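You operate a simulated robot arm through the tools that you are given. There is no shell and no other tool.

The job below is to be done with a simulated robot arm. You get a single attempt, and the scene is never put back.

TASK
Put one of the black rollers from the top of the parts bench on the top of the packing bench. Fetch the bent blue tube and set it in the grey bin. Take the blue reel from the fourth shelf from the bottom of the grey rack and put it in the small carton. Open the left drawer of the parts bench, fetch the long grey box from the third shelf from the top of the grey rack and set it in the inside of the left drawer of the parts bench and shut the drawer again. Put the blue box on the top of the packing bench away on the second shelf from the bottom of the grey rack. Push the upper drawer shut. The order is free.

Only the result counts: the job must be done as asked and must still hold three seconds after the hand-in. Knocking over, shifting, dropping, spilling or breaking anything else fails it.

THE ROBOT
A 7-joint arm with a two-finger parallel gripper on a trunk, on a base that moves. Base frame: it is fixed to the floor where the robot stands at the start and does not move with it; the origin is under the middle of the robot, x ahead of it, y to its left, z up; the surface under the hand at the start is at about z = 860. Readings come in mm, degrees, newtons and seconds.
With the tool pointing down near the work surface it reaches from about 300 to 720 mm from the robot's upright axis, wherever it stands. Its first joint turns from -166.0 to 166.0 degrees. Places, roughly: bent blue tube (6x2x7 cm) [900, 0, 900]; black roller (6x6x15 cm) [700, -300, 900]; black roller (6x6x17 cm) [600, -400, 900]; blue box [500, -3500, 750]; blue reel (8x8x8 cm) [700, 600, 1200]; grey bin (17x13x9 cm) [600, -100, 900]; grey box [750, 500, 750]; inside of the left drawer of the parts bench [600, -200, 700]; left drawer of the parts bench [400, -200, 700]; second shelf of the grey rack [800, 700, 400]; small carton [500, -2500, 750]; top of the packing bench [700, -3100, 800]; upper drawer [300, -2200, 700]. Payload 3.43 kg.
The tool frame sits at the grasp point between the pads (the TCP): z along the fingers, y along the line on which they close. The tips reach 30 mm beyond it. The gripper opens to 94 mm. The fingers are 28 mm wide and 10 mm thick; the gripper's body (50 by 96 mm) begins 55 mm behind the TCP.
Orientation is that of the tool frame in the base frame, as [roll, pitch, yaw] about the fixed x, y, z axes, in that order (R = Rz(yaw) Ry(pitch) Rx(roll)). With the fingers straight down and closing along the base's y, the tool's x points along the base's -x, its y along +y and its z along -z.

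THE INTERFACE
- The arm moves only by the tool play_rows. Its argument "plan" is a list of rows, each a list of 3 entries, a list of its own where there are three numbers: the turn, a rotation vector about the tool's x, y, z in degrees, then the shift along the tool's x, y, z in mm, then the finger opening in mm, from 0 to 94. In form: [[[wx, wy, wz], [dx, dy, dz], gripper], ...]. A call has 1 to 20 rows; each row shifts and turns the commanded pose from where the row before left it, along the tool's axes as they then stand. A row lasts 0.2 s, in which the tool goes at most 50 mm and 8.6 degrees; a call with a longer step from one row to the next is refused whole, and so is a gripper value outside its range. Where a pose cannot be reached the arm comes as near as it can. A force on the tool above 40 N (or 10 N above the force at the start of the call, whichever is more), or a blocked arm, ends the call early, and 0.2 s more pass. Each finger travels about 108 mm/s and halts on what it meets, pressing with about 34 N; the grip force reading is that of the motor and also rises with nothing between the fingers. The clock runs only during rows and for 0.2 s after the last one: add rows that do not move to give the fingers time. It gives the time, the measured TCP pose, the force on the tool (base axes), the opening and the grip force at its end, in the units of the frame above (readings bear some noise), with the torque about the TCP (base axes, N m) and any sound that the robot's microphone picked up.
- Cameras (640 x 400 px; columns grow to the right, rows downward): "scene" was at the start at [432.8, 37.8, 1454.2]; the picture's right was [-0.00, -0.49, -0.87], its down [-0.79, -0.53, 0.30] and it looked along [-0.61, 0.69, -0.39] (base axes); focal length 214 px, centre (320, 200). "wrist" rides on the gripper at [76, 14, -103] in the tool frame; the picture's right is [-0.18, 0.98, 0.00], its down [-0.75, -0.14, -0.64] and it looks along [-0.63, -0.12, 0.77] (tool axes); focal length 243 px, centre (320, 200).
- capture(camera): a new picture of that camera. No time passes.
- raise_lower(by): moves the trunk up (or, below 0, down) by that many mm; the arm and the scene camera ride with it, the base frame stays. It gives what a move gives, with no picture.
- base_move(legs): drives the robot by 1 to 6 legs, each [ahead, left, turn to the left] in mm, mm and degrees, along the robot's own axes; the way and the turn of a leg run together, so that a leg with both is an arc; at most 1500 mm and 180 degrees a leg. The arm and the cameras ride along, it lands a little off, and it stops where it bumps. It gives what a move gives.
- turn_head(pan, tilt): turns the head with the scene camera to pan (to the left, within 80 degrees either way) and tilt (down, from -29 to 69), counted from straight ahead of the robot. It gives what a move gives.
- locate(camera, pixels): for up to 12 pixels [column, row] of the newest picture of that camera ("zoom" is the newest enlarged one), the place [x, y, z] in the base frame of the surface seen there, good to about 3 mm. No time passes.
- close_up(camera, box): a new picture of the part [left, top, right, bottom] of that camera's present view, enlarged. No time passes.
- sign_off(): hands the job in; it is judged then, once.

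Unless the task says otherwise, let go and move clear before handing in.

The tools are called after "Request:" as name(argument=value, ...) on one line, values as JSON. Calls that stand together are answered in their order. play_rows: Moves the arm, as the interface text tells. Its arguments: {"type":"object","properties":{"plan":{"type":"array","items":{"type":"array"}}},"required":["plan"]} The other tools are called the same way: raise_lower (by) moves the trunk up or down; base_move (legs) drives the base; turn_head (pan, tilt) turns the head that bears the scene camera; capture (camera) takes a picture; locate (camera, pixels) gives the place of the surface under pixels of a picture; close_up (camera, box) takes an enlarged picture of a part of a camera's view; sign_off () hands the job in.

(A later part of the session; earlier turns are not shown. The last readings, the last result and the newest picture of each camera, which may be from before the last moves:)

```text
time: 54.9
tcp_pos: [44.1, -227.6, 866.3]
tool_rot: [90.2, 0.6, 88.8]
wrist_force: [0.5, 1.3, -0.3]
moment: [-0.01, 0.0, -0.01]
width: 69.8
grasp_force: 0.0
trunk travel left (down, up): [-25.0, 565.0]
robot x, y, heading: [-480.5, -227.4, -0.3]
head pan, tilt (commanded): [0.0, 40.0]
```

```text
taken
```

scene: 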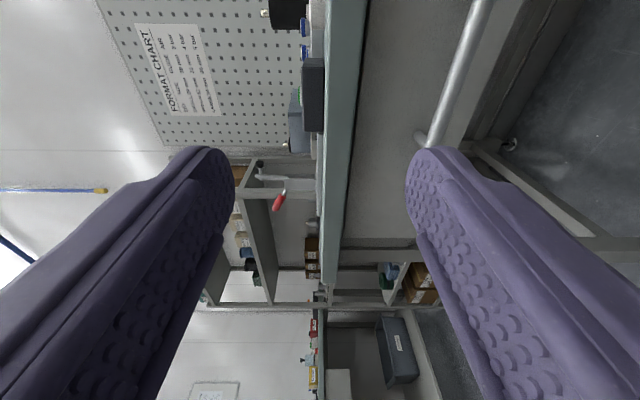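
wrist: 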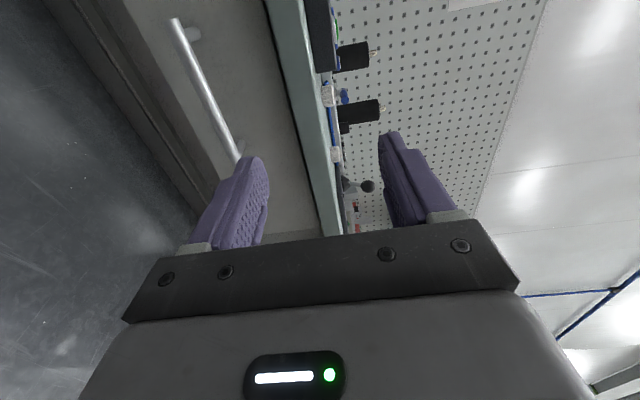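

The hand is rolled so the fingers close vertically (handle bar at (460,70) in the scene view). I'll descend to the handle's height in front of it, then advance onto the bar.

Request:
play_rows(plan=[[[0, 1.2, 0], [-3, -40, 0], 70], [[0, 0, 0], [-3, -40, 0], 70], [[0, 0, 0], [0, -40, 0], 70], [[0, 0, 0], [0, -4, 30], 70], [[0, 0, 0], [0, 0, 40], 70], [[0, 0, 0], [0, 0, 30], 70], [[0, 0, 0], [0, 0, 0], 70]])

Request:
capture(camera="wrist")

Request:
capture(camera="scene")

```text
time: 56.5
tcp_pos: [143.7, -236.5, 741.7]
tool_rot: [90.2, 0.7, 90.1]
wrist_force: [-0.2, 0.3, -0.1]
moment: [0.01, 0.03, -0.03]
width: 70.2
grasp_force: 0.0
trunk travel left (down, up): [-25.0, 565.0]
robot x, y, heading: [-483.5, -228.5, -0.4]
head pan, tilt (commanded): [0.0, 40.0]
```

```text
taken
```

wrist: 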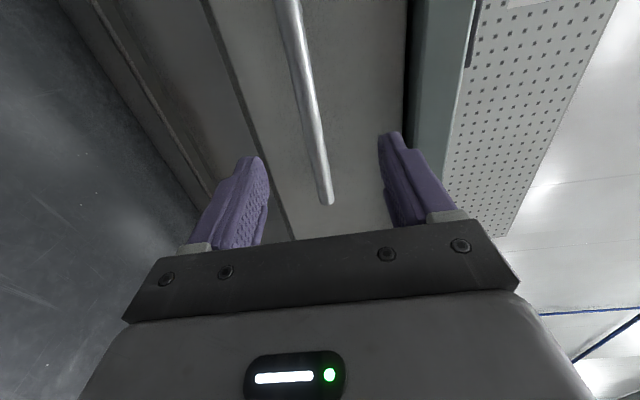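

```text
taken
```

scene: 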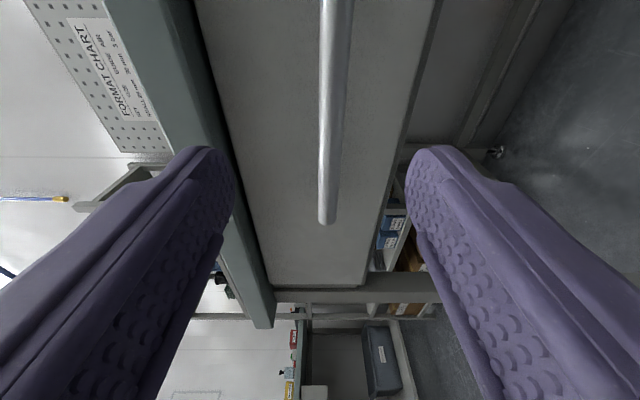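

The bar is centred between the fingers. I'll advance 84 mm and close on it.

Request:
play_rows(plan=[[[0, 0, 0], [0, 0, 30], 70], [[0, 0, 0], [0, 0, 30], 70], [[0, 0, 0], [0, 0, 24], 70], [[0, 0, 0], [0, 0, 0], 70], [[0, 0, 0], [0, 0, 0], 0], [[0, 0, 0], [0, 0, 0], 0], [[0, 0, 0], [0, 0, 0], 0]])

```text
time: 58.1
tcp_pos: [225.2, -234.7, 735.8]
tool_rot: [91.0, 0.4, 90.1]
wrist_force: [-9.2, 0.0, -12.3]
moment: [1.12, 0.04, -0.2]
width: 16.0
grasp_force: 45.0
trunk travel left (down, up): [-25.0, 565.0]
robot x, y, heading: [-481.3, -230.7, -0.4]
head pan, tilt (commanded): [0.0, 40.0]
stopped in row 7: the force on the tool passed its limit at 42 N (the readings are from after the stop); the commanded pose is now the measured one
```

Gripped the bar (16 mm). Now I'll pull straight back in small rows.

Request:
play_rows(plan=[[[0, 0, 0], [0, 0, -5], 0], [[0, 0, 0], [0, 0, -10], 0], [[0, 0, 0], [0, 0, -15], 0], [[0, 0, 0], [0, 0, -15], 0], [[0, 0, 0], [0, 0, -15], 0], [[0, 0, 0], [0, 0, -15], 0], [[0, 0, 0], [0, 0, -15], 0], [[0, 0, 0], [0, 0, 0], 0]])

```text
time: 59.8
tcp_pos: [134.7, -236.6, 736.4]
tool_rot: [91.5, 0.5, 90.0]
wrist_force: [-0.7, -0.8, -13.4]
moment: [1.15, 0.18, 0.11]
width: 15.5
grasp_force: 45.6
trunk travel left (down, up): [-25.0, 565.0]
robot x, y, heading: [-481.2, -227.5, -0.4]
head pan, tilt (commanded): [0.0, 40.0]
stopped in row 8: the force on the tool passed its limit at 42 N (the readings are from after the stop); the commanded pose is now the measured one
```

The drawer moved ~90 mm. I'll continue pulling gently.

Request:
play_rows(plan=[[[0, 0, 0], [0, 0, -5], 0], [[0, 0, 0], [0, 0, -10], 0], [[0, 0, 0], [0, 0, -12], 0], [[0, 0, 0], [0, 0, -12], 0], [[0, 0, 0], [0, 0, -12], 0], [[0, 0, 0], [0, 0, -12], 0], [[0, 0, 0], [0, 0, -12], 0], [[0, 0, 0], [0, 0, -12], 0], [[0, 0, 0], [0, 0, -12], 0], [[0, 0, 0], [0, 0, -12], 0], [[0, 0, 0], [0, 0, -12], 0], [[0, 0, 0], [0, 0, -12], 0], [[0, 0, 0], [0, 0, -12], 0], [[0, 0, 0], [0, 0, -8], 0], [[0, 0, 0], [0, 0, -4], 0]])

```text
time: 61.5
tcp_pos: [61.1, -234.9, 736.5]
tool_rot: [91.7, 0.5, 90.2]
wrist_force: [-1.0, 1.0, -15.0]
moment: [1.21, 0.3, -0.07]
width: 15.9
grasp_force: 45.1
trunk travel left (down, up): [-25.0, 565.0]
robot x, y, heading: [-483.7, -229.2, -0.1]
head pan, tilt (commanded): [0.0, 40.0]
stopped in row 8: the force on the tool passed its limit at 41 N (the readings are from after the stop); the commanded pose is now the measured one
```

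Opened ~165 mm so far; continuing with smaller steps.

Request:
play_rows(plan=[[[0, 0, 0], [0, 0, -4], 0], [[0, 0, 0], [0, 0, -8], 0], [[0, 0, 0], [0, 0, -9], 0], [[0, 0, 0], [0, 0, -9], 0], [[0, 0, 0], [0, 0, -9], 0], [[0, 0, 0], [0, 0, -9], 0], [[0, 0, 0], [0, 0, -9], 0], [[0, 0, 0], [0, 0, -9], 0], [[0, 0, 0], [0, 0, -9], 0], [[0, 0, 0], [0, 0, -9], 0], [[0, 0, 0], [0, 0, -9], 0], [[0, 0, 0], [0, 0, -9], 0], [[0, 0, 0], [0, 0, -9], 0], [[0, 0, 0], [0, 0, -9], 0], [[0, 0, 0], [0, 0, -9], 0], [[0, 0, 0], [0, 0, -6], 0]])

```text
time: 63.0
tcp_pos: [7.4, -235.9, 736.1]
tool_rot: [92.1, 0.6, 90.2]
wrist_force: [-0.8, 0.3, -14.7]
moment: [1.3, 0.3, -0.18]
width: 16.1
grasp_force: 45.3
trunk travel left (down, up): [-25.0, 565.0]
robot x, y, heading: [-482.5, -229.3, -0.4]
head pan, tilt (commanded): [0.0, 40.0]
stopped in row 7: the force on the tool passed its limit at 41 N (the readings are from after the stop); the commanded pose is now the measured one
```

Now ~218 mm open. One more gentle pull to see if it goes further.

Request:
play_rows(plan=[[[0, 0, 0], [0, 0, -4], 0], [[0, 0, 0], [0, 0, -8], 0], [[0, 0, 0], [0, 0, -8], 0], [[0, 0, 0], [0, 0, -8], 0], [[0, 0, 0], [0, 0, -8], 0], [[0, 0, 0], [0, 0, -8], 0], [[0, 0, 0], [0, 0, -8], 0], [[0, 0, 0], [0, 0, -8], 0], [[0, 0, 0], [0, 0, -8], 0], [[0, 0, 0], [0, 0, -8], 0], [[0, 0, 0], [0, 0, -8], 0]])

```text
time: 64.2
tcp_pos: [-28.1, -235.8, 735.0]
tool_rot: [92.3, 0.6, 90.2]
wrist_force: [-0.2, -1.0, -16.7]
moment: [1.32, 0.27, 0.13]
width: 15.7
grasp_force: 45.0
trunk travel left (down, up): [-25.0, 565.0]
robot x, y, heading: [-481.2, -226.6, -0.2]
head pan, tilt (commanded): [0.0, 40.0]
stopped in row 6: the force on the tool passed its limit at 41 N (the readings are from after the stop); the commanded pose is now the measured one
```

Opened ~253 mm. One more pull for a bit more room.

Request:
play_rows(plan=[[[0, 0, 0], [0, 0, -4], 0], [[0, 0, 0], [0, 0, -7], 0], [[0, 0, 0], [0, 0, -7], 0], [[0, 0, 0], [0, 0, -7], 0], [[0, 0, 0], [0, 0, -7], 0], [[0, 0, 0], [0, 0, -7], 0], [[0, 0, 0], [0, 0, -7], 0]])

Request:
capture(camera="scene")

```text
time: 65.3
tcp_pos: [-54.6, -237.0, 736.4]
tool_rot: [92.5, 0.7, 90.3]
wrist_force: [0.2, 1.0, -16.4]
moment: [1.34, 0.28, -0.39]
width: 16.0
grasp_force: 44.6
trunk travel left (down, up): [-25.0, 565.0]
robot x, y, heading: [-487.2, -226.1, -0.3]
head pan, tilt (commanded): [0.0, 40.0]
stopped in row 5: the force on the tool passed its limit at 42 N (the readings are from after the stop); the commanded pose is now the measured one
```

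```text
taken
```

scene: 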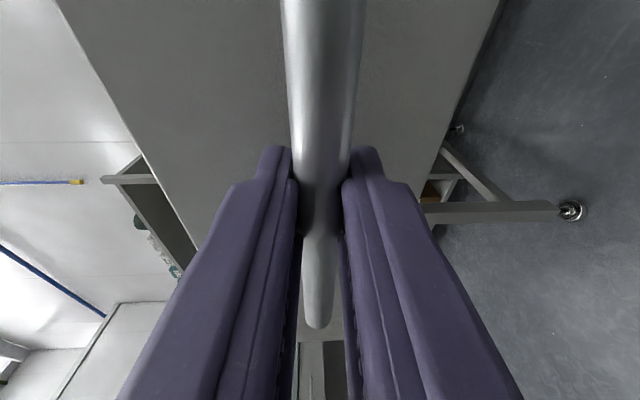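

The drawer is open by about 280 mm. I'll release the bar and retract the hand along its axis.

Request:
play_rows(plan=[[[0, 0, 0], [0, 0, 0], 40], [[0, 0, 0], [0, 0, 0], 70], [[0, 0, 0], [0, 0, 0], 70], [[0, 0, 0], [0, 0, -20], 70], [[0, 0, 0], [0, 0, -30], 70], [[0, 0, 0], [0, 0, -20], 70], [[0, 0, 0], [0, 0, 0], 70]])

Request:
capture(camera="scene")

```text
time: 66.8
tcp_pos: [-72.7, -241.7, 770.8]
tool_rot: [83.9, 1.8, 88.8]
wrist_force: [-0.5, 5.2, -45.8]
moment: [0.88, 1.47, 0.57]
width: 94.3
grasp_force: 20.6
trunk travel left (down, up): [-25.0, 565.0]
robot x, y, heading: [-483.8, -226.7, -0.4]
head pan, tilt (commanded): [0.0, 40.0]
stopped in row 7: the force on the tool passed its limit at 59 N (the readings are from after the stop); the commanded pose is now the measured one
```

```text
taken
```

scene: 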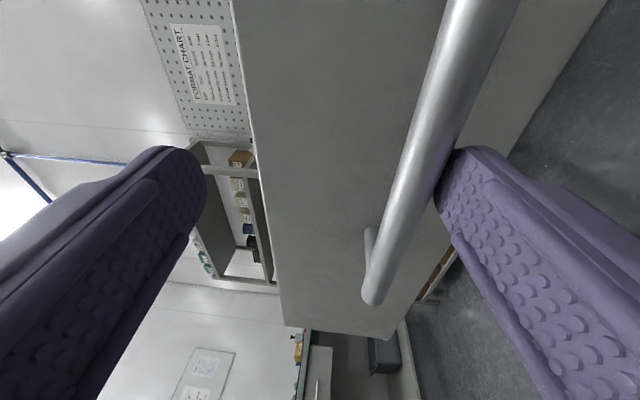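

The hand drifted up (z=771) and the lower finger presses up on the bar, so I'll move down to centre it and then retract with the base instead of the arm.

Request:
play_rows(plan=[[[0, 0, 0], [0, -8, 0], 80], [[0, 0, 0], [0, -10, 0], 80], [[0, 0, 0], [0, -8, 0], 80], [[0, 0, 0], [0, 0, 0], 80]])

Request:
capture(camera="scene")

```text
time: 67.8
tcp_pos: [-71.6, -242.7, 749.3]
tool_rot: [83.3, 1.4, 88.6]
wrist_force: [-0.8, -0.5, -0.3]
moment: [0.0, -0.01, -0.03]
width: 80.0
grasp_force: 0.0
trunk travel left (down, up): [-25.0, 565.0]
robot x, y, heading: [-484.1, -228.5, 0.1]
head pan, tilt (commanded): [0.0, 40.0]
```

```text
taken
```

scene: 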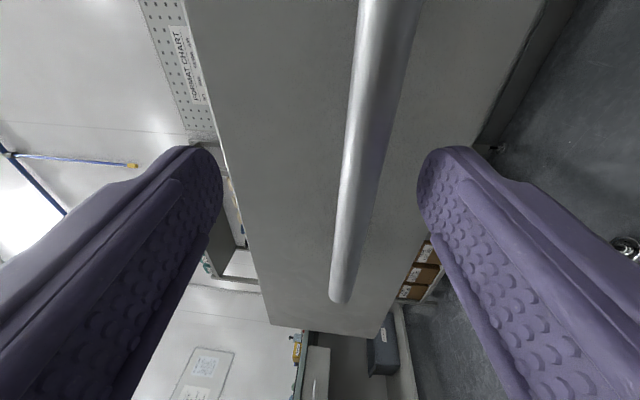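

No contact force now; the bar sits between the open fingers. I'll drive the base back 120 mm to clear it.

Request:
base_move(legs=[[-130, 0, 0]])

Request:
capture(camera="scene")

```text
time: 69.0
tcp_pos: [-202.3, -242.6, 746.8]
tool_rot: [83.3, 1.6, 88.6]
wrist_force: [0.0, 0.0, -1.2]
moment: [0.01, 0.0, -0.06]
width: 80.1
grasp_force: 0.1
trunk travel left (down, up): [-25.0, 565.0]
robot x, y, heading: [-614.7, -226.3, -0.1]
head pan, tilt (commanded): [0.0, 40.0]
```

```text
taken
```

scene: 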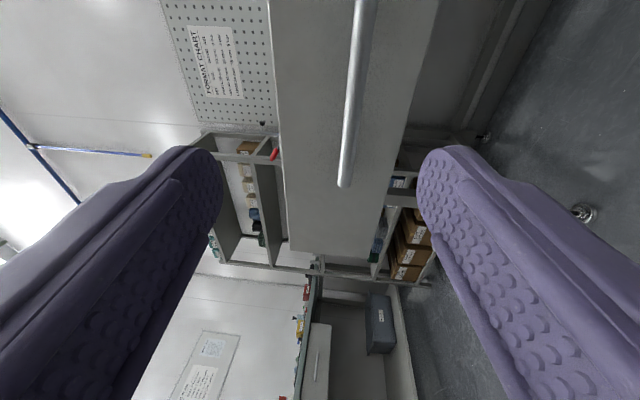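

Clear of the handle. I'll roll the hand back level, raise the trunk, and look over the drawer and the rack.

Request:
raise_lower(by=300)

Request:
play_rows(plan=[[[0, 0, -8], [0, 0, 10], 94], [[0, 0, -8], [0, 0, 10], 94], [[0, 0, -8], [0, 0, 10], 94], [[0, 0, -8], [0, 0, 10], 94], [[0, 0, -8], [0, 0, 10], 94], [[0, 0, -8], [0, 0, 10], 94], [[0, 0, -8], [0, 0, 10], 94], [[0, 0, -8], [0, 0, 10], 94], [[0, 0, -8], [0, 0, 0], 94], [[0, 0, -8], [0, 0, 0], 94], [[0, 0, -8], [0, 0, 0], 94], [[0, 0, -2], [0, 0, 0], 94], [[0, 6.7, 0], [0, 0, 0], 94], [[0, 0, 0], [0, 0, 0], 94]])

Request:
turn_head(pan=0, tilt=40)

Request:
capture(camera="scene")

```text
time: 72.0
tcp_pos: [-202.7, -241.5, 1047.9]
tool_rot: [83.3, 1.5, 88.5]
wrist_force: [0.4, -0.3, 0.0]
moment: [-0.01, 0.01, 0.0]
width: 80.3
grasp_force: 0.0
trunk travel left (down, up): [-325.0, 265.0]
robot x, y, heading: [-613.4, -226.1, -0.2]
head pan, tilt (commanded): [0.0, 40.0]
```

```text
time: 72.9
tcp_pos: [-169.2, -241.6, 1049.1]
tool_rot: [82.9, 27.1, 85.7]
wrist_force: [7.7, 3.4, -3.5]
moment: [0.09, -0.28, 0.01]
width: 93.8
grasp_force: 0.1
trunk travel left (down, up): [-325.0, 265.0]
robot x, y, heading: [-613.7, -230.6, -0.2]
head pan, tilt (commanded): [0.0, 40.0]
stopped in row 4: the force on the tool passed its limit at 75 N (the readings are from after the stop); the commanded pose is now the measured one
```

```text
time: 73.5
tcp_pos: [-169.9, -242.1, 1049.9]
tool_rot: [82.7, 27.1, 85.8]
wrist_force: [10.1, 0.6, -3.8]
moment: [0.25, -0.41, 0.55]
width: 94.1
grasp_force: 0.1
trunk travel left (down, up): [-325.0, 265.0]
robot x, y, heading: [-613.0, -224.8, -0.1]
head pan, tilt (commanded): [0.0, 40.0]
```

```text
taken
```

scene: 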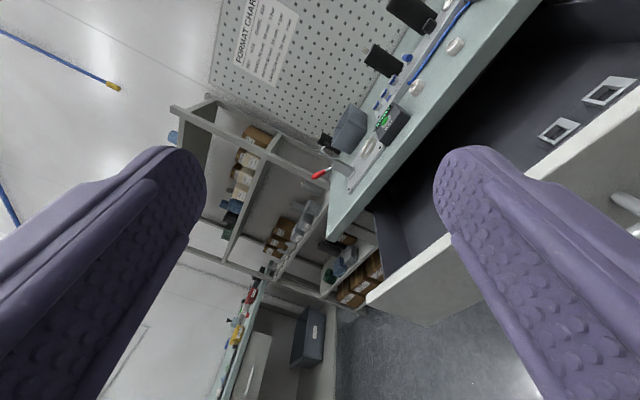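

There was a contact force in free air, likely the hand against the robot's own arm while folded up so close. I'll first extend the hand forward, then continue the roll.

Request:
play_rows(plan=[[[0, 0, 0], [0, 0, 20], 94], [[0, 0, 0], [0, 0, 40], 94], [[0, 0, 0], [0, 0, 40], 94], [[0, 0, 0], [0, 0, 40], 94], [[0, 0, 0], [0, 0, 0], 94]])

```text
time: 74.7
tcp_pos: [-30.2, -244.9, 1065.2]
tool_rot: [82.9, 27.1, 85.7]
wrist_force: [-1.0, -0.3, 0.2]
moment: [-0.03, -0.02, 0.02]
width: 94.2
grasp_force: 0.0
trunk travel left (down, up): [-325.0, 265.0]
robot x, y, heading: [-614.4, -228.2, -0.2]
head pan, tilt (commanded): [0.0, 40.0]
```

Force is gone. Continuing the roll to level.

Request:
play_rows(plan=[[[0, 0, -8], [0, 0, 0], 94], [[0, 0, -8], [0, 0, 0], 94], [[0, 0, -8], [0, 0, 0], 94], [[0, 0, -8], [0, 0, 0], 94], [[0, 0, -8], [0, 0, 0], 94], [[0, 0, -8], [0, 0, 0], 94], [[0, 0, -8], [0, 0, 0], 94], [[0, 0, -7], [0, 0, 0], 94], [[0, 0, 0], [0, 0, 0], 94]])

Request:
turn_head(pan=0, tilt=50)

Request:
capture(camera="scene")

```text
time: 76.7
tcp_pos: [-31.0, -243.7, 1065.9]
tool_rot: [-3.0, 83.7, -4.1]
wrist_force: [-0.4, -0.9, -0.7]
moment: [-0.01, -0.03, 0.01]
width: 94.2
grasp_force: 0.1
trunk travel left (down, up): [-325.0, 265.0]
robot x, y, heading: [-616.6, -226.3, -0.3]
head pan, tilt (commanded): [0.0, 40.0]
```

```text
time: 77.5
tcp_pos: [-30.6, -244.7, 1065.5]
tool_rot: [-2.4, 83.6, -3.3]
wrist_force: [-0.4, -0.1, -1.0]
moment: [-0.02, 0.04, -0.02]
width: 94.1
grasp_force: 0.0
trunk travel left (down, up): [-325.0, 265.0]
robot x, y, heading: [-612.4, -227.2, -0.2]
head pan, tilt (commanded): [0.0, 50.0]
```

```text
taken
```

scene: 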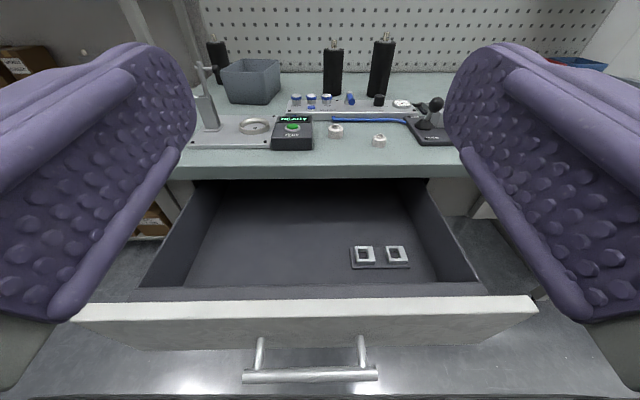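

The drawer is open; inside it there is a small plate with two square frames at (380,257), and free space left of it. I'll locate the inside dimensions.

Request:
locate(camera="scene", pixels=[[160, 285], [215, 200], [300, 285], [300, 230], [300, 200], [470, 275], [430, 215], [352, 262], [405, 262], [300, 305], [310, 375], [340, 180]])

Request:
turn_head(pan=45, tilt=20)

Request:
capture(camera="scene")

```text
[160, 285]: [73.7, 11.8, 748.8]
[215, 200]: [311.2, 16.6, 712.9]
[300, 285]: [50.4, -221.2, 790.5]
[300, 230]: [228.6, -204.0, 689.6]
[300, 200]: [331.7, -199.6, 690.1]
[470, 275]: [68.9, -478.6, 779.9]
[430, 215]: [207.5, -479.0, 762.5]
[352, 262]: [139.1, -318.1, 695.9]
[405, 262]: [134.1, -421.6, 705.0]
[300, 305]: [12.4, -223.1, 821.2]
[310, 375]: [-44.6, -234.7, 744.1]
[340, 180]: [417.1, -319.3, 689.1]
```

```text
time: 78.6
tcp_pos: [-32.6, -244.6, 1065.4]
tool_rot: [-2.3, 83.6, -3.4]
wrist_force: [0.0, 0.8, -0.4]
moment: [0.0, -0.02, -0.02]
width: 94.0
grasp_force: 0.0
trunk travel left (down, up): [-325.0, 265.0]
robot x, y, heading: [-614.4, -225.9, -0.3]
head pan, tilt (commanded): [45.0, 20.0]
```

```text
taken
```

scene: 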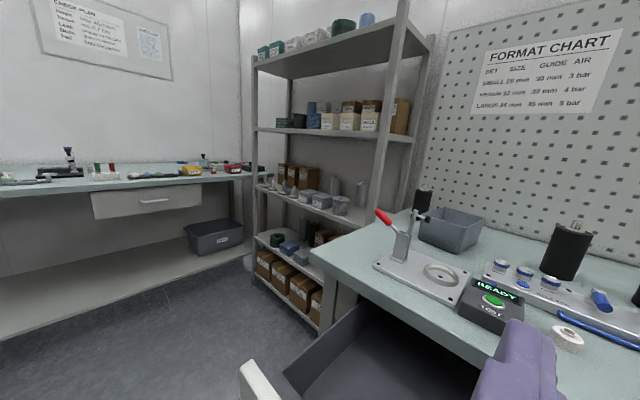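

The rack is clearly visible: five shelves, with grey boxes on the third from the top at (320,200), blue reels on the fourth from the bottom at (312,115). I'll drive left and forward to stand in front of the rack.

Request:
base_move(legs=[[0, 830, 0], [400, 0, 0]])

Request:
turn_head(pan=0, tilt=10)

Request:
capture(camera="scene")

```text
time: 85.1
tcp_pos: [380.1, 585.3, 1065.3]
tool_rot: [-2.3, 83.7, -3.6]
wrist_force: [0.6, 0.1, -0.1]
moment: [0.0, 0.03, 0.0]
width: 93.8
grasp_force: 0.2
trunk travel left (down, up): [-325.0, 265.0]
robot x, y, heading: [-203.0, 604.9, -0.3]
head pan, tilt (commanded): [45.0, 20.0]
```

```text
time: 86.3
tcp_pos: [379.8, 584.2, 1066.5]
tool_rot: [-2.3, 83.6, -3.6]
wrist_force: [-0.1, 0.3, -0.3]
moment: [-0.02, 0.01, 0.0]
width: 93.8
grasp_force: 0.1
trunk travel left (down, up): [-325.0, 265.0]
robot x, y, heading: [-200.6, 602.9, -0.8]
head pan, tilt (commanded): [0.0, 10.0]
```

```text
taken
```

scene: 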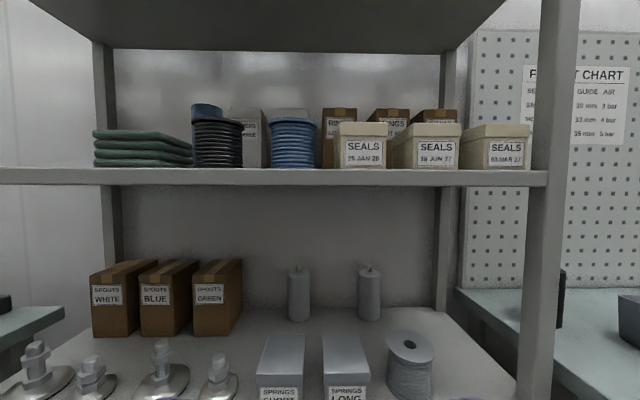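

Now I see the "SPRINGS SHORT" (280,365) and "SPRINGS LONG" (345,365) grey boxes on the third shelf from the top, and the blue reel at (293,143) beside a black one. I'll locate them.

Request:
locate(camera="scene", pixels=[[293, 120], [293, 150], [272, 150], [314, 150], [207, 110], [218, 150], [345, 340], [345, 393], [280, 340], [410, 345], [355, 177], [300, 320]])

Request:
close_up(camera="scene", box=[170, 80, 370, 205])

Request:
turn_head(pan=0, tilt=45)

Request:
capture(camera="scene")

```text
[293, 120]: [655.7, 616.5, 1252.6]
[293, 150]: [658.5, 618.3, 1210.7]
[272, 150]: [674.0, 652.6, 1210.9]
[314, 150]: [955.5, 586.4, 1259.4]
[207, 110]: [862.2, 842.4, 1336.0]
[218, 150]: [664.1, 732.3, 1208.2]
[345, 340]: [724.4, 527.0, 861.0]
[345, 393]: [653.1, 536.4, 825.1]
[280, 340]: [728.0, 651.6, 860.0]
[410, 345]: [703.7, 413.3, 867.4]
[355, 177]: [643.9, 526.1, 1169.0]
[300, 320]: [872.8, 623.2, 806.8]
```

```text
3.20 times, centred on (270, 142) of scene
```

zoom: 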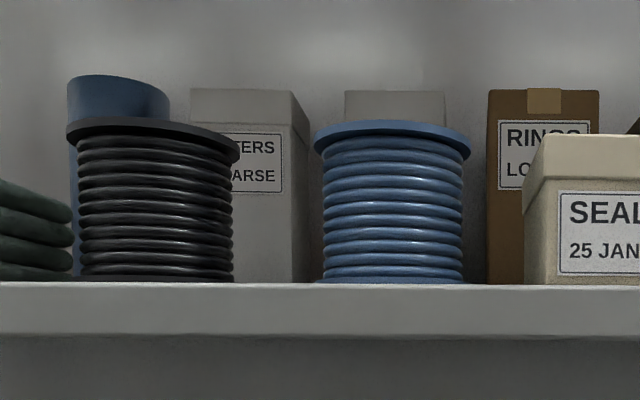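

```text
time: 87.3
tcp_pos: [380.1, 584.0, 1065.5]
tool_rot: [-2.3, 83.6, -3.6]
wrist_force: [-0.1, 0.2, -0.8]
moment: [0.01, 0.03, 0.0]
width: 94.1
grasp_force: 0.0
trunk travel left (down, up): [-325.0, 265.0]
robot x, y, heading: [-203.1, 609.1, -0.5]
head pan, tilt (commanded): [0.0, 45.0]
```

```text
taken
```

scene: 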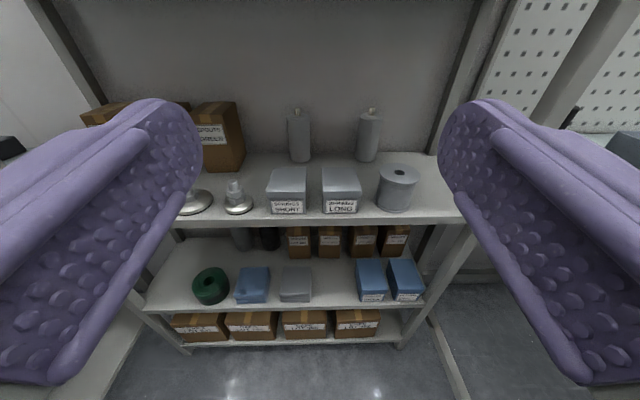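

From the tilted view, the LONG box is at (340,190) and the SHORT one at (287,190). The second shelf from the bottom has a free gap between the grey pile (297,285) and the blue boxes (370,280). I'll enlarge and measure the LONG box.

Request:
close_up(camera="scene", box=[250, 150, 430, 230])

Request:
locate(camera="zoom", pixels=[[257, 80], [390, 80], [255, 140], [392, 145], [325, 75], [325, 140], [325, 205], [200, 140], [200, 80], [440, 140], [510, 70], [70, 140]])

Request:
close_up(camera="scene", box=[140, 220, 440, 350])

Request:
locate(camera="zoom", pixels=[[300, 160], [365, 160], [420, 160], [470, 130], [500, 160], [575, 160], [240, 150], [330, 200], [410, 200], [410, 100], [400, 190]])

```text
3.56 times, centred on (340, 190) of scene
```

zoom: 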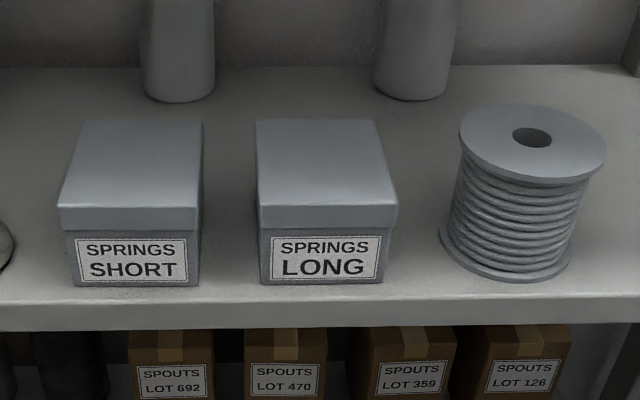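

```text
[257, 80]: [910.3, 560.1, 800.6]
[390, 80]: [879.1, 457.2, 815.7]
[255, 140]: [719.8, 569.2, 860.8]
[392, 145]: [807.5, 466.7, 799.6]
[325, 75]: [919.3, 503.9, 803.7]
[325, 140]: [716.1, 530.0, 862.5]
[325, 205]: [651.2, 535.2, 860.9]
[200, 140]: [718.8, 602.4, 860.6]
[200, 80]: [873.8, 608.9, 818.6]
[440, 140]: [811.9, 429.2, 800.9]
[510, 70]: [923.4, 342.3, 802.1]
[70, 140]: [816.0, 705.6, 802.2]
```

```text
2.13 times, centred on (290, 285) of scene
```

zoom: 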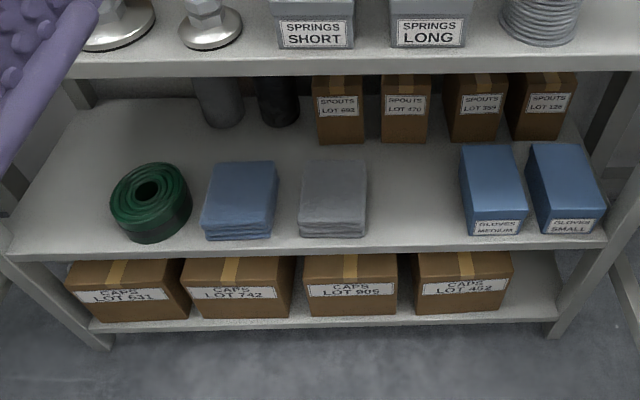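

```text
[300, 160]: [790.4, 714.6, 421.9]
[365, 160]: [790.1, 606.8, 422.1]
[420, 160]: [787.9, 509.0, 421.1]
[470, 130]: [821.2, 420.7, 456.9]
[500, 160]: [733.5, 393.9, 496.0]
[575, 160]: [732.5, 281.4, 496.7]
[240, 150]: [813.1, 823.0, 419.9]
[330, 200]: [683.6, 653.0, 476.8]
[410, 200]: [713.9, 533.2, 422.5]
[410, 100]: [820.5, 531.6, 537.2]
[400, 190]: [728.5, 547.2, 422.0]
```

The LONG box is about 80 wide (y≈489–569), ~88 deep (x≈648–736) and 60 high on a shelf at z≈800; gap to its neighbours is ~33 mm. I'll point the hand down, pull it in a bit, then drive close to the rack.

Request:
play_rows(plan=[[[0, 8, 0], [0, 0, 0], 94], [[0, 8, 0], [0, 0, 0], 94], [[0, 8, 0], [0, 0, 0], 94], [[0, 8, 0], [0, 0, 0], 94], [[0, 8, 0], [0, 0, 0], 94], [[0, 8, 0], [0, 0, 0], 94], [[0, 8, 0], [0, 0, 0], 94], [[0, 8, 0], [0, 0, 0], 94], [[0, 8, 0], [0, 0, 0], 94], [[0, 8, 0], [0, 0, 0], 94], [[0, 8, 0], [0, 0, 0], 94], [[0, 8, 0], [0, 0, 0], 94], [[0, 0, 0], [40, 0, 0], 94], [[0, 0, 0], [40, 0, 0], 94], [[0, 0, 0], [40, 0, 0], 94], [[0, 0, 0], [0, 0, 0], 94]])

```text
time: 90.7
tcp_pos: [259.9, 586.0, 1064.4]
tool_rot: [-179.7, 0.3, 178.7]
wrist_force: [0.2, -0.5, -0.4]
moment: [-0.03, 0.0, -0.01]
width: 93.9
grasp_force: 0.0
trunk travel left (down, up): [-325.0, 265.0]
robot x, y, heading: [-204.6, 606.2, -0.7]
head pan, tilt (commanded): [0.0, 45.0]
```

The hand points straight down at (260,586,1064). I'll drive ahead 270 mm and right 57 mm to stand before the box.

Request:
base_move(legs=[[0, -57, 0.7], [270, 0, 0]])

Request:
turn_head(pan=0, tilt=-25)

Request:
capture(camera="scene")

Request:
capture(camera="wrist")

```text
time: 93.1
tcp_pos: [530.9, 535.9, 1064.7]
tool_rot: [-179.7, 0.3, 179.3]
wrist_force: [0.4, -0.9, 0.4]
moment: [0.01, 0.03, 0.03]
width: 94.1
grasp_force: 0.1
trunk travel left (down, up): [-325.0, 265.0]
robot x, y, heading: [68.7, 550.0, 0.1]
head pan, tilt (commanded): [0.0, 45.0]
```

```text
time: 94.5
tcp_pos: [503.8, 536.9, 1060.3]
tool_rot: [-179.8, -2.2, 179.4]
wrist_force: [-103.3, -3.8, -74.5]
moment: [-1.61, 0.57, 2.84]
width: 94.4
grasp_force: 0.1
trunk travel left (down, up): [-325.0, 265.0]
robot x, y, heading: [70.1, 549.3, 0.0]
head pan, tilt (commanded): [0.0, -25.0]
```

```text
taken
```

scene: 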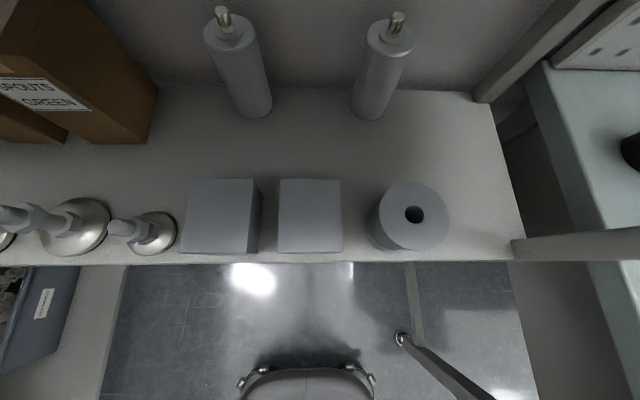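

```text
taken
```

wrist: 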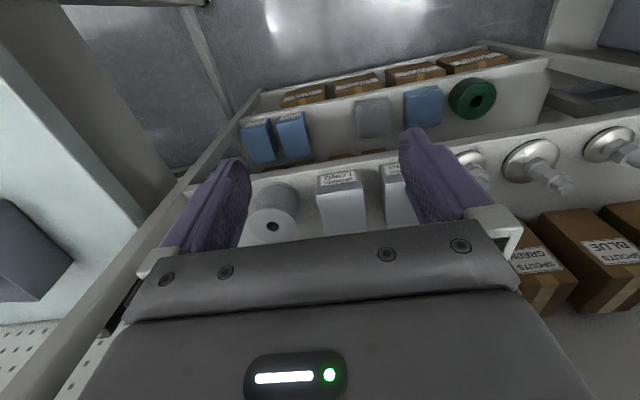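

A large force (−103 N, −74 N): tilting the head pushed its body against the rack shelf edge, so the head is a physical body. I'll immediately pull the hand back and down away from the shelf.

Request:
play_rows(plan=[[[0, 0, 0], [40, 0, 0], 94], [[0, 0, 0], [40, 0, 0], 94], [[0, 0, 0], [0, 0, 0], 94]])

Request:
capture(camera="scene")

Request:
capture(camera="wrist")

```text
time: 95.3
tcp_pos: [452.4, 536.7, 1066.0]
tool_rot: [-179.7, 0.5, 179.3]
wrist_force: [0.4, 0.2, 0.4]
moment: [-0.02, 0.02, 0.01]
width: 94.2
grasp_force: 0.0
trunk travel left (down, up): [-325.0, 265.0]
robot x, y, heading: [69.2, 550.0, 0.3]
head pan, tilt (commanded): [0.0, -25.0]
```

```text
taken
```

scene: 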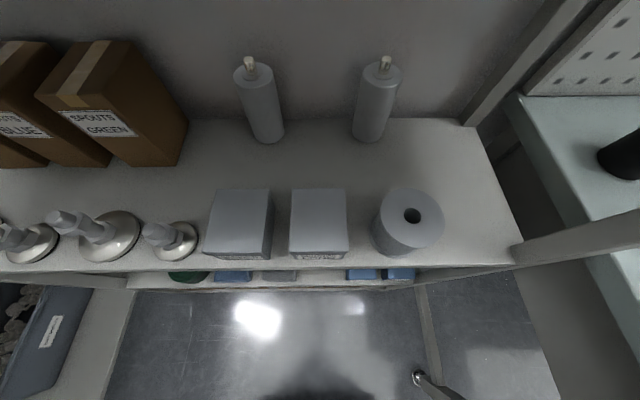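

```text
taken
```

wrist: 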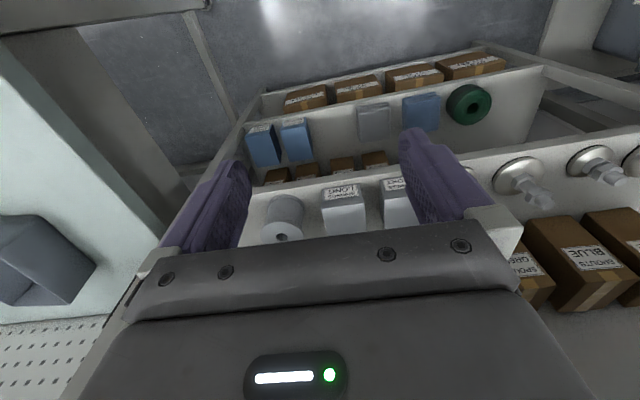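

The force is gone and nothing on the third shelf moved (boxes at (240,220), (318,222) still upright). I'll locate some points to work out where the head camera sits relative to the hand, and check the shelf above for disturbance.

Request:
locate(camera="scene", pixels=[[320, 200], [320, 240], [290, 190], [348, 190], [292, 250], [348, 250], [320, 150], [240, 220], [212, 250], [268, 190], [410, 215], [320, 265]])

Request:
turn_head(pan=0, tilt=-29)

```text
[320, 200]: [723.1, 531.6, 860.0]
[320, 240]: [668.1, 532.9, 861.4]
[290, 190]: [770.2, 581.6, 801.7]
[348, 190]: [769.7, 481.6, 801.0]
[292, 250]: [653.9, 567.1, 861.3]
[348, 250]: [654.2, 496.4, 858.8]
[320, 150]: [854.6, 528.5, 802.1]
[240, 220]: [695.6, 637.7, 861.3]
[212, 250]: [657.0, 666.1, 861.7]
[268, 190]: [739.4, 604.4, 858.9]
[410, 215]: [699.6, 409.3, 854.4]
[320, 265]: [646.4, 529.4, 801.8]
```

```text
time: 96.0
tcp_pos: [450.9, 537.4, 1064.5]
tool_rot: [-179.7, 0.4, 179.3]
wrist_force: [-0.6, 0.9, 0.5]
moment: [0.03, 0.03, -0.02]
width: 93.9
grasp_force: 0.1
trunk travel left (down, up): [-325.0, 265.0]
robot x, y, heading: [64.3, 547.6, 0.3]
head pan, tilt (commanded): [0.0, -28.6]
```

The geometry shows the camera sits on a boom ~96 mm long on a head ~110 mm off the tool axis, so I must treat the head as a physical body. I'll fold it to tilt 45 (boom toward the hand), after checking the upper shelf from here.

Request:
turn_head(pan=0, tilt=45)

Request:
play_rows(plan=[[[0, 0, 0], [20, -1, 40], 94], [[0, 0, 0], [0, -1, 45], 94], [[0, 0, 0], [0, -1, 45], 94], [[0, 0, 0], [0, -1, 45], 94], [[0, 0, 0], [0, 0, 40], 94], [[0, 0, 0], [0, 0, 0], 94]])

Request:
capture(camera="wrist")

Request:
capture(camera="scene")

```text
time: 97.5
tcp_pos: [449.9, 538.0, 1064.1]
tool_rot: [-179.7, 0.4, 179.3]
wrist_force: [-0.4, -0.7, 0.4]
moment: [0.08, 0.02, 0.01]
width: 94.0
grasp_force: 0.1
trunk travel left (down, up): [-325.0, 265.0]
robot x, y, heading: [67.3, 549.5, -0.2]
head pan, tilt (commanded): [0.0, 45.0]
```

```text
time: 98.8
tcp_pos: [431.3, 533.1, 848.8]
tool_rot: [-179.7, 0.4, 179.4]
wrist_force: [0.0, -0.1, -0.1]
moment: [0.0, -0.03, -0.03]
width: 94.1
grasp_force: 0.0
trunk travel left (down, up): [-325.0, 265.0]
robot x, y, heading: [66.4, 550.0, 0.1]
head pan, tilt (commanded): [0.0, 45.0]
```

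```text
taken
```

wrist: 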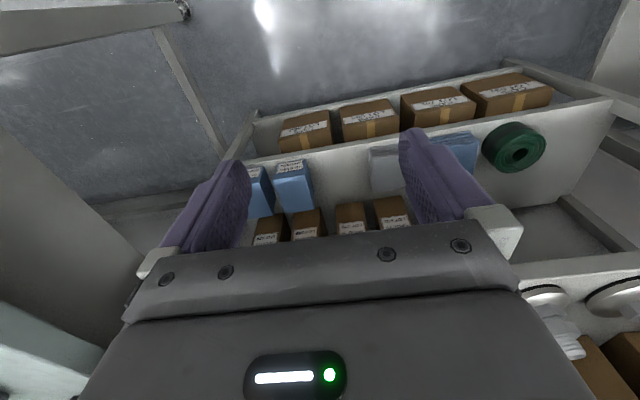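

```text
taken
```

scene: 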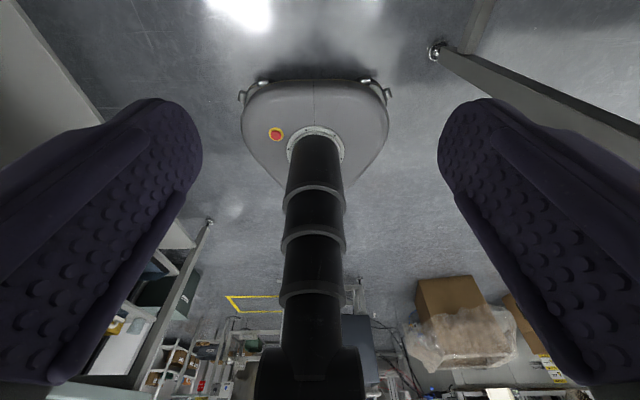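

Hand is at (431,533,849) in front of the rack. I'll lower 9 mm and move straight in with the fingers straddling the LONG box.

Request:
play_rows(plan=[[[0, 0, 0], [-20, 0, 9], 94], [[0, 0, 0], [-40, 0, 0], 94], [[0, 0, 0], [-40, 0, 0], 94], [[0, 0, 0], [-40, 0, 0], 94], [[0, 0, 0], [-30, 0, 0], 94], [[0, 0, 0], [0, 0, 0], 94]])

Request:
capture(camera="wrist")

```text
time: 100.2
tcp_pos: [603.2, 530.6, 840.8]
tool_rot: [-179.7, 0.3, 179.3]
wrist_force: [-0.2, 0.7, 0.0]
moment: [0.01, 0.0, -0.02]
width: 94.0
grasp_force: 0.0
trunk travel left (down, up): [-325.0, 265.0]
robot x, y, heading: [66.9, 550.6, -0.0]
head pan, tilt (commanded): [0.0, 45.0]
```

```text
taken
```

wrist: 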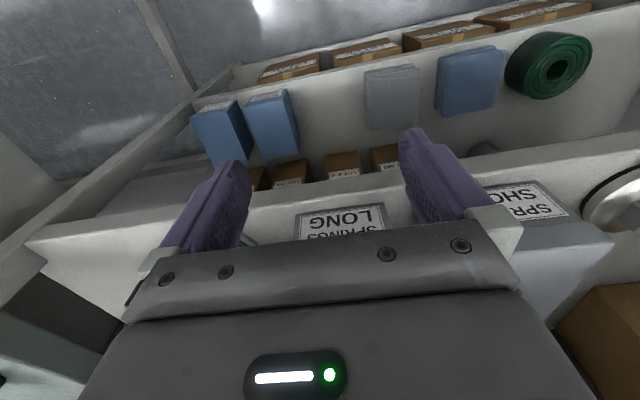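

I'll check the lateral alignment of the box between the fingers with locate.

Request:
locate(camera="wrist", pixels=[[297, 230], [391, 224], [340, 225], [341, 207], [300, 212], [383, 205], [495, 205], [250, 170], [402, 140]])

```text
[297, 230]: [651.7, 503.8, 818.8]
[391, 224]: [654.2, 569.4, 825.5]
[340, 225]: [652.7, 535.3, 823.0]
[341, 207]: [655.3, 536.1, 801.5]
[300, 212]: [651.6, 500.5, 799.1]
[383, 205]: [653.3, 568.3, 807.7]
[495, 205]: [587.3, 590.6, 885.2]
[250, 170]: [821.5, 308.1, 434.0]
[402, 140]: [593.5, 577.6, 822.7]
```

Box spans y≈500–570, centre ≈535; I'll shift +5 mm and move in 92 mm to the grasp position, then close.

Request:
play_rows(plan=[[[0, 0, 0], [0, 4, 1], 94], [[0, 0, 0], [-20, 0.5, 0], 94], [[0, 0, 0], [-25, 0.5, 0], 94], [[0, 0, 0], [-25, 0, 0], 94], [[0, 0, 0], [-18, 0, 0], 94], [[0, 0, 0], [0, 0, 0], 94]])

Request:
capture(camera="wrist")

```text
time: 101.7
tcp_pos: [676.4, 533.5, 842.6]
tool_rot: [-179.6, 0.3, 179.3]
wrist_force: [0.2, 0.1, -0.6]
moment: [-0.01, -0.04, -0.02]
width: 93.8
grasp_force: 0.1
trunk travel left (down, up): [-325.0, 265.0]
robot x, y, heading: [63.1, 551.9, 0.3]
head pan, tilt (commanded): [0.0, 45.0]
```

```text
taken
```

wrist: 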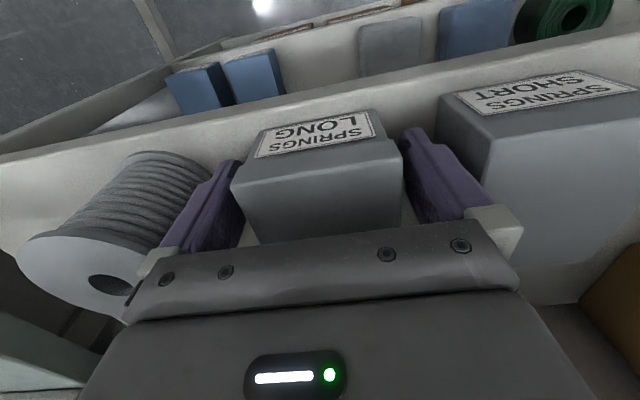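

The hand stopped at x=676 instead of 691 with no force. I'll check with a still row before closing.

Request:
play_rows(plan=[[[0, 0, 0], [0, 0, 0], 94], [[0, 0, 0], [0, 0, 0], 94]])

Request:
locate(camera="wrist", pixels=[[245, 170], [398, 155], [320, 180], [320, 225], [260, 160], [375, 140], [225, 185], [420, 150], [440, 100], [300, 240]])

```text
time: 102.2
tcp_pos: [674.7, 533.1, 841.8]
tool_rot: [-179.9, 0.2, 179.4]
wrist_force: [0.5, -0.7, 0.2]
moment: [0.01, -0.02, -0.02]
width: 94.0
grasp_force: 0.1
trunk travel left (down, up): [-325.0, 265.0]
robot x, y, heading: [66.8, 550.1, 0.1]
head pan, tilt (commanded): [0.0, 45.0]
```

```text
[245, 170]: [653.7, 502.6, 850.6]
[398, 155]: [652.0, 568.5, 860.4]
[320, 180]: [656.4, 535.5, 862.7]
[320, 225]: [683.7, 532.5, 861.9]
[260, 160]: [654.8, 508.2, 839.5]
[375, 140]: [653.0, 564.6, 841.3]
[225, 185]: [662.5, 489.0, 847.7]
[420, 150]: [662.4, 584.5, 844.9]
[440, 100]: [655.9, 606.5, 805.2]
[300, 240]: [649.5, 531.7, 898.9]
```

Fingers are beside the box with even clearance (x≈661–689 on a box spanning 648–737), good enough. I'll close now.

Request:
play_rows(plan=[[[0, 0, 0], [0, 0, 0], 70], [[0, 0, 0], [0, 0, 0], 60], [[0, 0, 0], [0, 0, 0], 60], [[0, 0, 0], [0, 0, 0], 60]])

```text
time: 103.2
tcp_pos: [675.4, 533.5, 841.3]
tool_rot: [-179.8, 0.4, 179.3]
wrist_force: [-0.5, -1.7, 12.8]
moment: [0.2, -0.2, 0.13]
width: 79.2
grasp_force: 33.7
trunk travel left (down, up): [-325.0, 265.0]
robot x, y, heading: [67.7, 547.2, 0.2]
head pan, tilt (commanded): [0.0, 45.0]
```

Gripped at 79 mm, 34 N. Lifting 20 mm and pulling straight out of the rack.

Request:
play_rows(plan=[[[0, 0, 0], [0, 0, -8], 60], [[0, 0, 0], [0, 0, -12], 60], [[0, 0, 0], [0, 0, 0], 60], [[0, 0, 0], [20, 0, 0], 60], [[0, 0, 0], [35, 0, 0], 60], [[0, 0, 0], [40, 0, 0], 60], [[0, 0, 0], [40, 0, 0], 60], [[0, 0, 0], [40, 0, 0], 60], [[0, 0, 0], [0, 0, 0], 60]])

Request:
capture(camera="wrist")

```text
time: 105.2
tcp_pos: [512.5, 536.8, 858.9]
tool_rot: [-179.7, 0.5, 179.3]
wrist_force: [-0.5, 0.3, -2.4]
moment: [-0.05, 0.04, 0.03]
width: 79.1
grasp_force: 34.3
trunk travel left (down, up): [-325.0, 265.0]
robot x, y, heading: [66.5, 550.7, 0.0]
head pan, tilt (commanded): [0.0, 45.0]
```

```text
taken
```

wrist: 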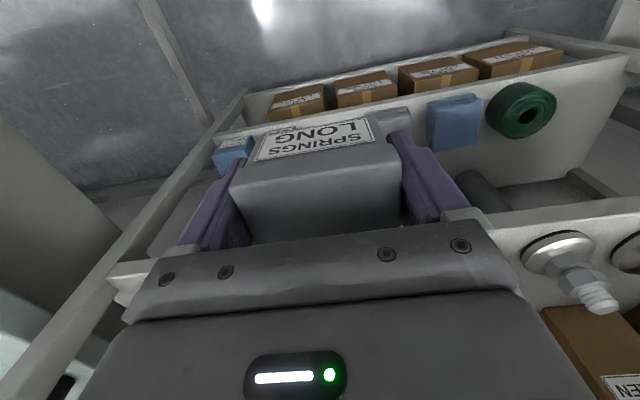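

The box is held level. I'll back out from the rack, raise the trunk, and drive over to the open drawer.

Request:
base_move(legs=[[-300, 0, 0]])

Request:
raise_lower(by=110)

Request:
base_move(legs=[[-160, 0, 0], [0, -680, 0]])

```text
time: 107.3
tcp_pos: [215.2, 535.2, 858.2]
tool_rot: [-179.6, 0.3, 179.3]
wrist_force: [-0.2, -1.1, -1.5]
moment: [0.03, 0.0, -0.03]
width: 79.0
grasp_force: 34.3
trunk travel left (down, up): [-325.0, 265.0]
robot x, y, heading: [-230.5, 548.3, 0.1]
head pan, tilt (commanded): [0.0, 45.0]
```

```text
time: 108.7
tcp_pos: [215.8, 533.8, 968.4]
tool_rot: [-179.7, 0.3, 179.3]
wrist_force: [0.8, -0.1, -1.9]
moment: [-0.02, 0.04, 0.01]
width: 78.8
grasp_force: 33.6
trunk travel left (down, up): [-435.0, 155.0]
robot x, y, heading: [-232.2, 549.3, -0.0]
head pan, tilt (commanded): [0.0, 45.0]
```

```text
time: 113.5
tcp_pos: [58.4, -142.2, 968.6]
tool_rot: [-179.8, 0.4, 179.6]
wrist_force: [-0.2, -0.5, -1.5]
moment: [0.04, 0.02, 0.03]
width: 78.9
grasp_force: 34.0
trunk travel left (down, up): [-435.0, 155.0]
robot x, y, heading: [-386.5, -133.4, 0.4]
head pan, tilt (commanded): [0.0, 45.0]
```

At (58,−142,968) above the drawer zone. I'll move the hand forward to x≈150 and turn it 90° about the vertical so the hand fits between the drawer front and the bench edge.

Request:
play_rows(plan=[[[0, 0, 0], [-30, 0, 0], 60], [[0, 0, 0], [-35, 0, 0], 60], [[0, 0, 0], [-25, 0, 0], 60], [[0, 0, 7.5], [0, 0, 0], 60], [[0, 0, 7.5], [0, 0, 0], 60], [[0, 0, 7.5], [0, 0, 0], 60], [[0, 0, 7.5], [0, 0, 0], 60], [[0, 0, 7.5], [0, 0, 0], 60], [[0, 0, 7.5], [0, 0, 0], 60], [[0, 0, 7.5], [0, 0, 0], 60], [[0, 0, 7.5], [0, 0, 0], 60], [[0, 0, 7.5], [0, 0, 0], 60], [[0, 0, 7.5], [0, 0, 0], 60], [[0, 0, 7.5], [0, 0, 0], 60], [[0, 0, 7.5], [0, 0, 0], 60], [[0, 0, 0], [0, 0, 0], 60]])

Request:
capture(camera="wrist")

Request:
capture(camera="scene")

```text
time: 116.9
tcp_pos: [148.1, -142.5, 969.3]
tool_rot: [179.7, 0.3, 89.5]
wrist_force: [0.5, -0.4, -1.2]
moment: [0.03, 0.01, 0.04]
width: 78.9
grasp_force: 33.2
trunk travel left (down, up): [-435.0, 155.0]
robot x, y, heading: [-387.0, -130.8, 0.5]
head pan, tilt (commanded): [0.0, 45.0]
```

```text
taken
```

wrist: 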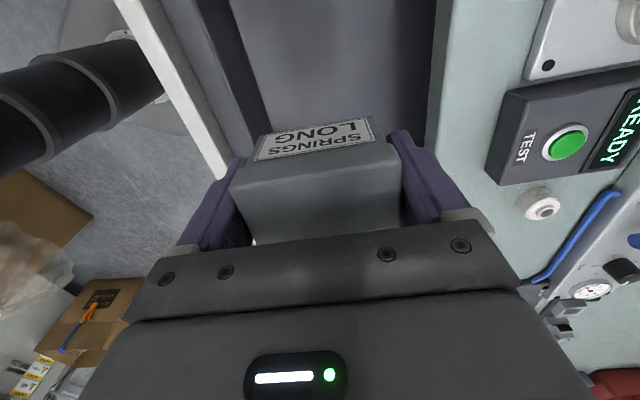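

```text
taken
```

scene: 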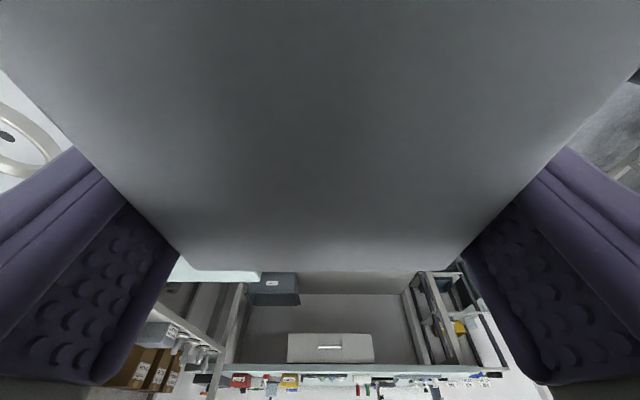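

The wrist view shows the drawer's front panel (left band) and the bench edge (right, (440,100)). I'll locate these to check fit for descending.

Request:
locate(camera="wrist", pixels=[[170, 60], [185, 40], [205, 60], [245, 60], [300, 60], [437, 60], [430, 110], [220, 130], [250, 110], [330, 30], [320, 200], [200, 10]])

```text
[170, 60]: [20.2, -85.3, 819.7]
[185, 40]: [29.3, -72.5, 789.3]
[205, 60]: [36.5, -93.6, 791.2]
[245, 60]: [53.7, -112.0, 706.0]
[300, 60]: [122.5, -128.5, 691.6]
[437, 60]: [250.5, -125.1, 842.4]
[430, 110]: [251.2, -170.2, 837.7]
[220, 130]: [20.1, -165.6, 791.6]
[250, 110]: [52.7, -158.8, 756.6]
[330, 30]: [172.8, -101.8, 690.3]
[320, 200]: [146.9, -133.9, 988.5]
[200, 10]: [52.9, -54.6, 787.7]
```

The opening between the inner front wall (x≈53) and bench edge (x≈251) is centred on the box. I'll lower the trunk 200 mm straight down, then check.

Request:
raise_lower(by=-200)

Request:
capture(camera="wrist")

```text
time: 119.0
tcp_pos: [147.5, -142.2, 770.8]
tool_rot: [179.6, 0.3, 89.6]
wrist_force: [0.1, -0.3, -0.7]
moment: [0.07, 0.02, -0.04]
width: 78.8
grasp_force: 33.5
trunk travel left (down, up): [-235.0, 355.0]
robot x, y, heading: [-388.4, -130.4, 0.5]
head pan, tilt (commanded): [0.0, 45.0]
```

```text
taken
```

wrist: 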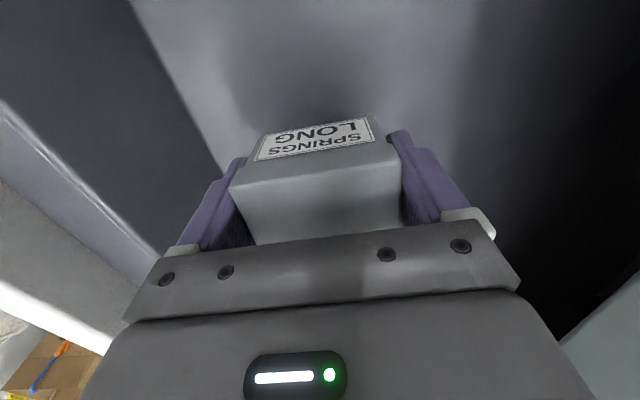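

Box is inside the drawer about 38 mm above its floor. Lowering the rest slowly with the arm.

Request:
play_rows(plan=[[[0, 0, 0], [0, 0, 15], 60], [[0, 0, 0], [0, 0, 12], 60], [[0, 0, 0], [0, 0, 6], 60], [[0, 0, 0], [0, 0, 3], 60], [[0, 0, 0], [0, 0, 0], 60]])

```text
time: 120.2
tcp_pos: [147.4, -143.4, 734.1]
tool_rot: [179.5, 0.3, 89.5]
wrist_force: [1.1, -0.1, -1.2]
moment: [0.03, -0.02, 0.01]
width: 79.0
grasp_force: 33.5
trunk travel left (down, up): [-235.0, 355.0]
robot x, y, heading: [-386.6, -129.7, 0.2]
head pan, tilt (commanded): [0.0, 45.0]
```

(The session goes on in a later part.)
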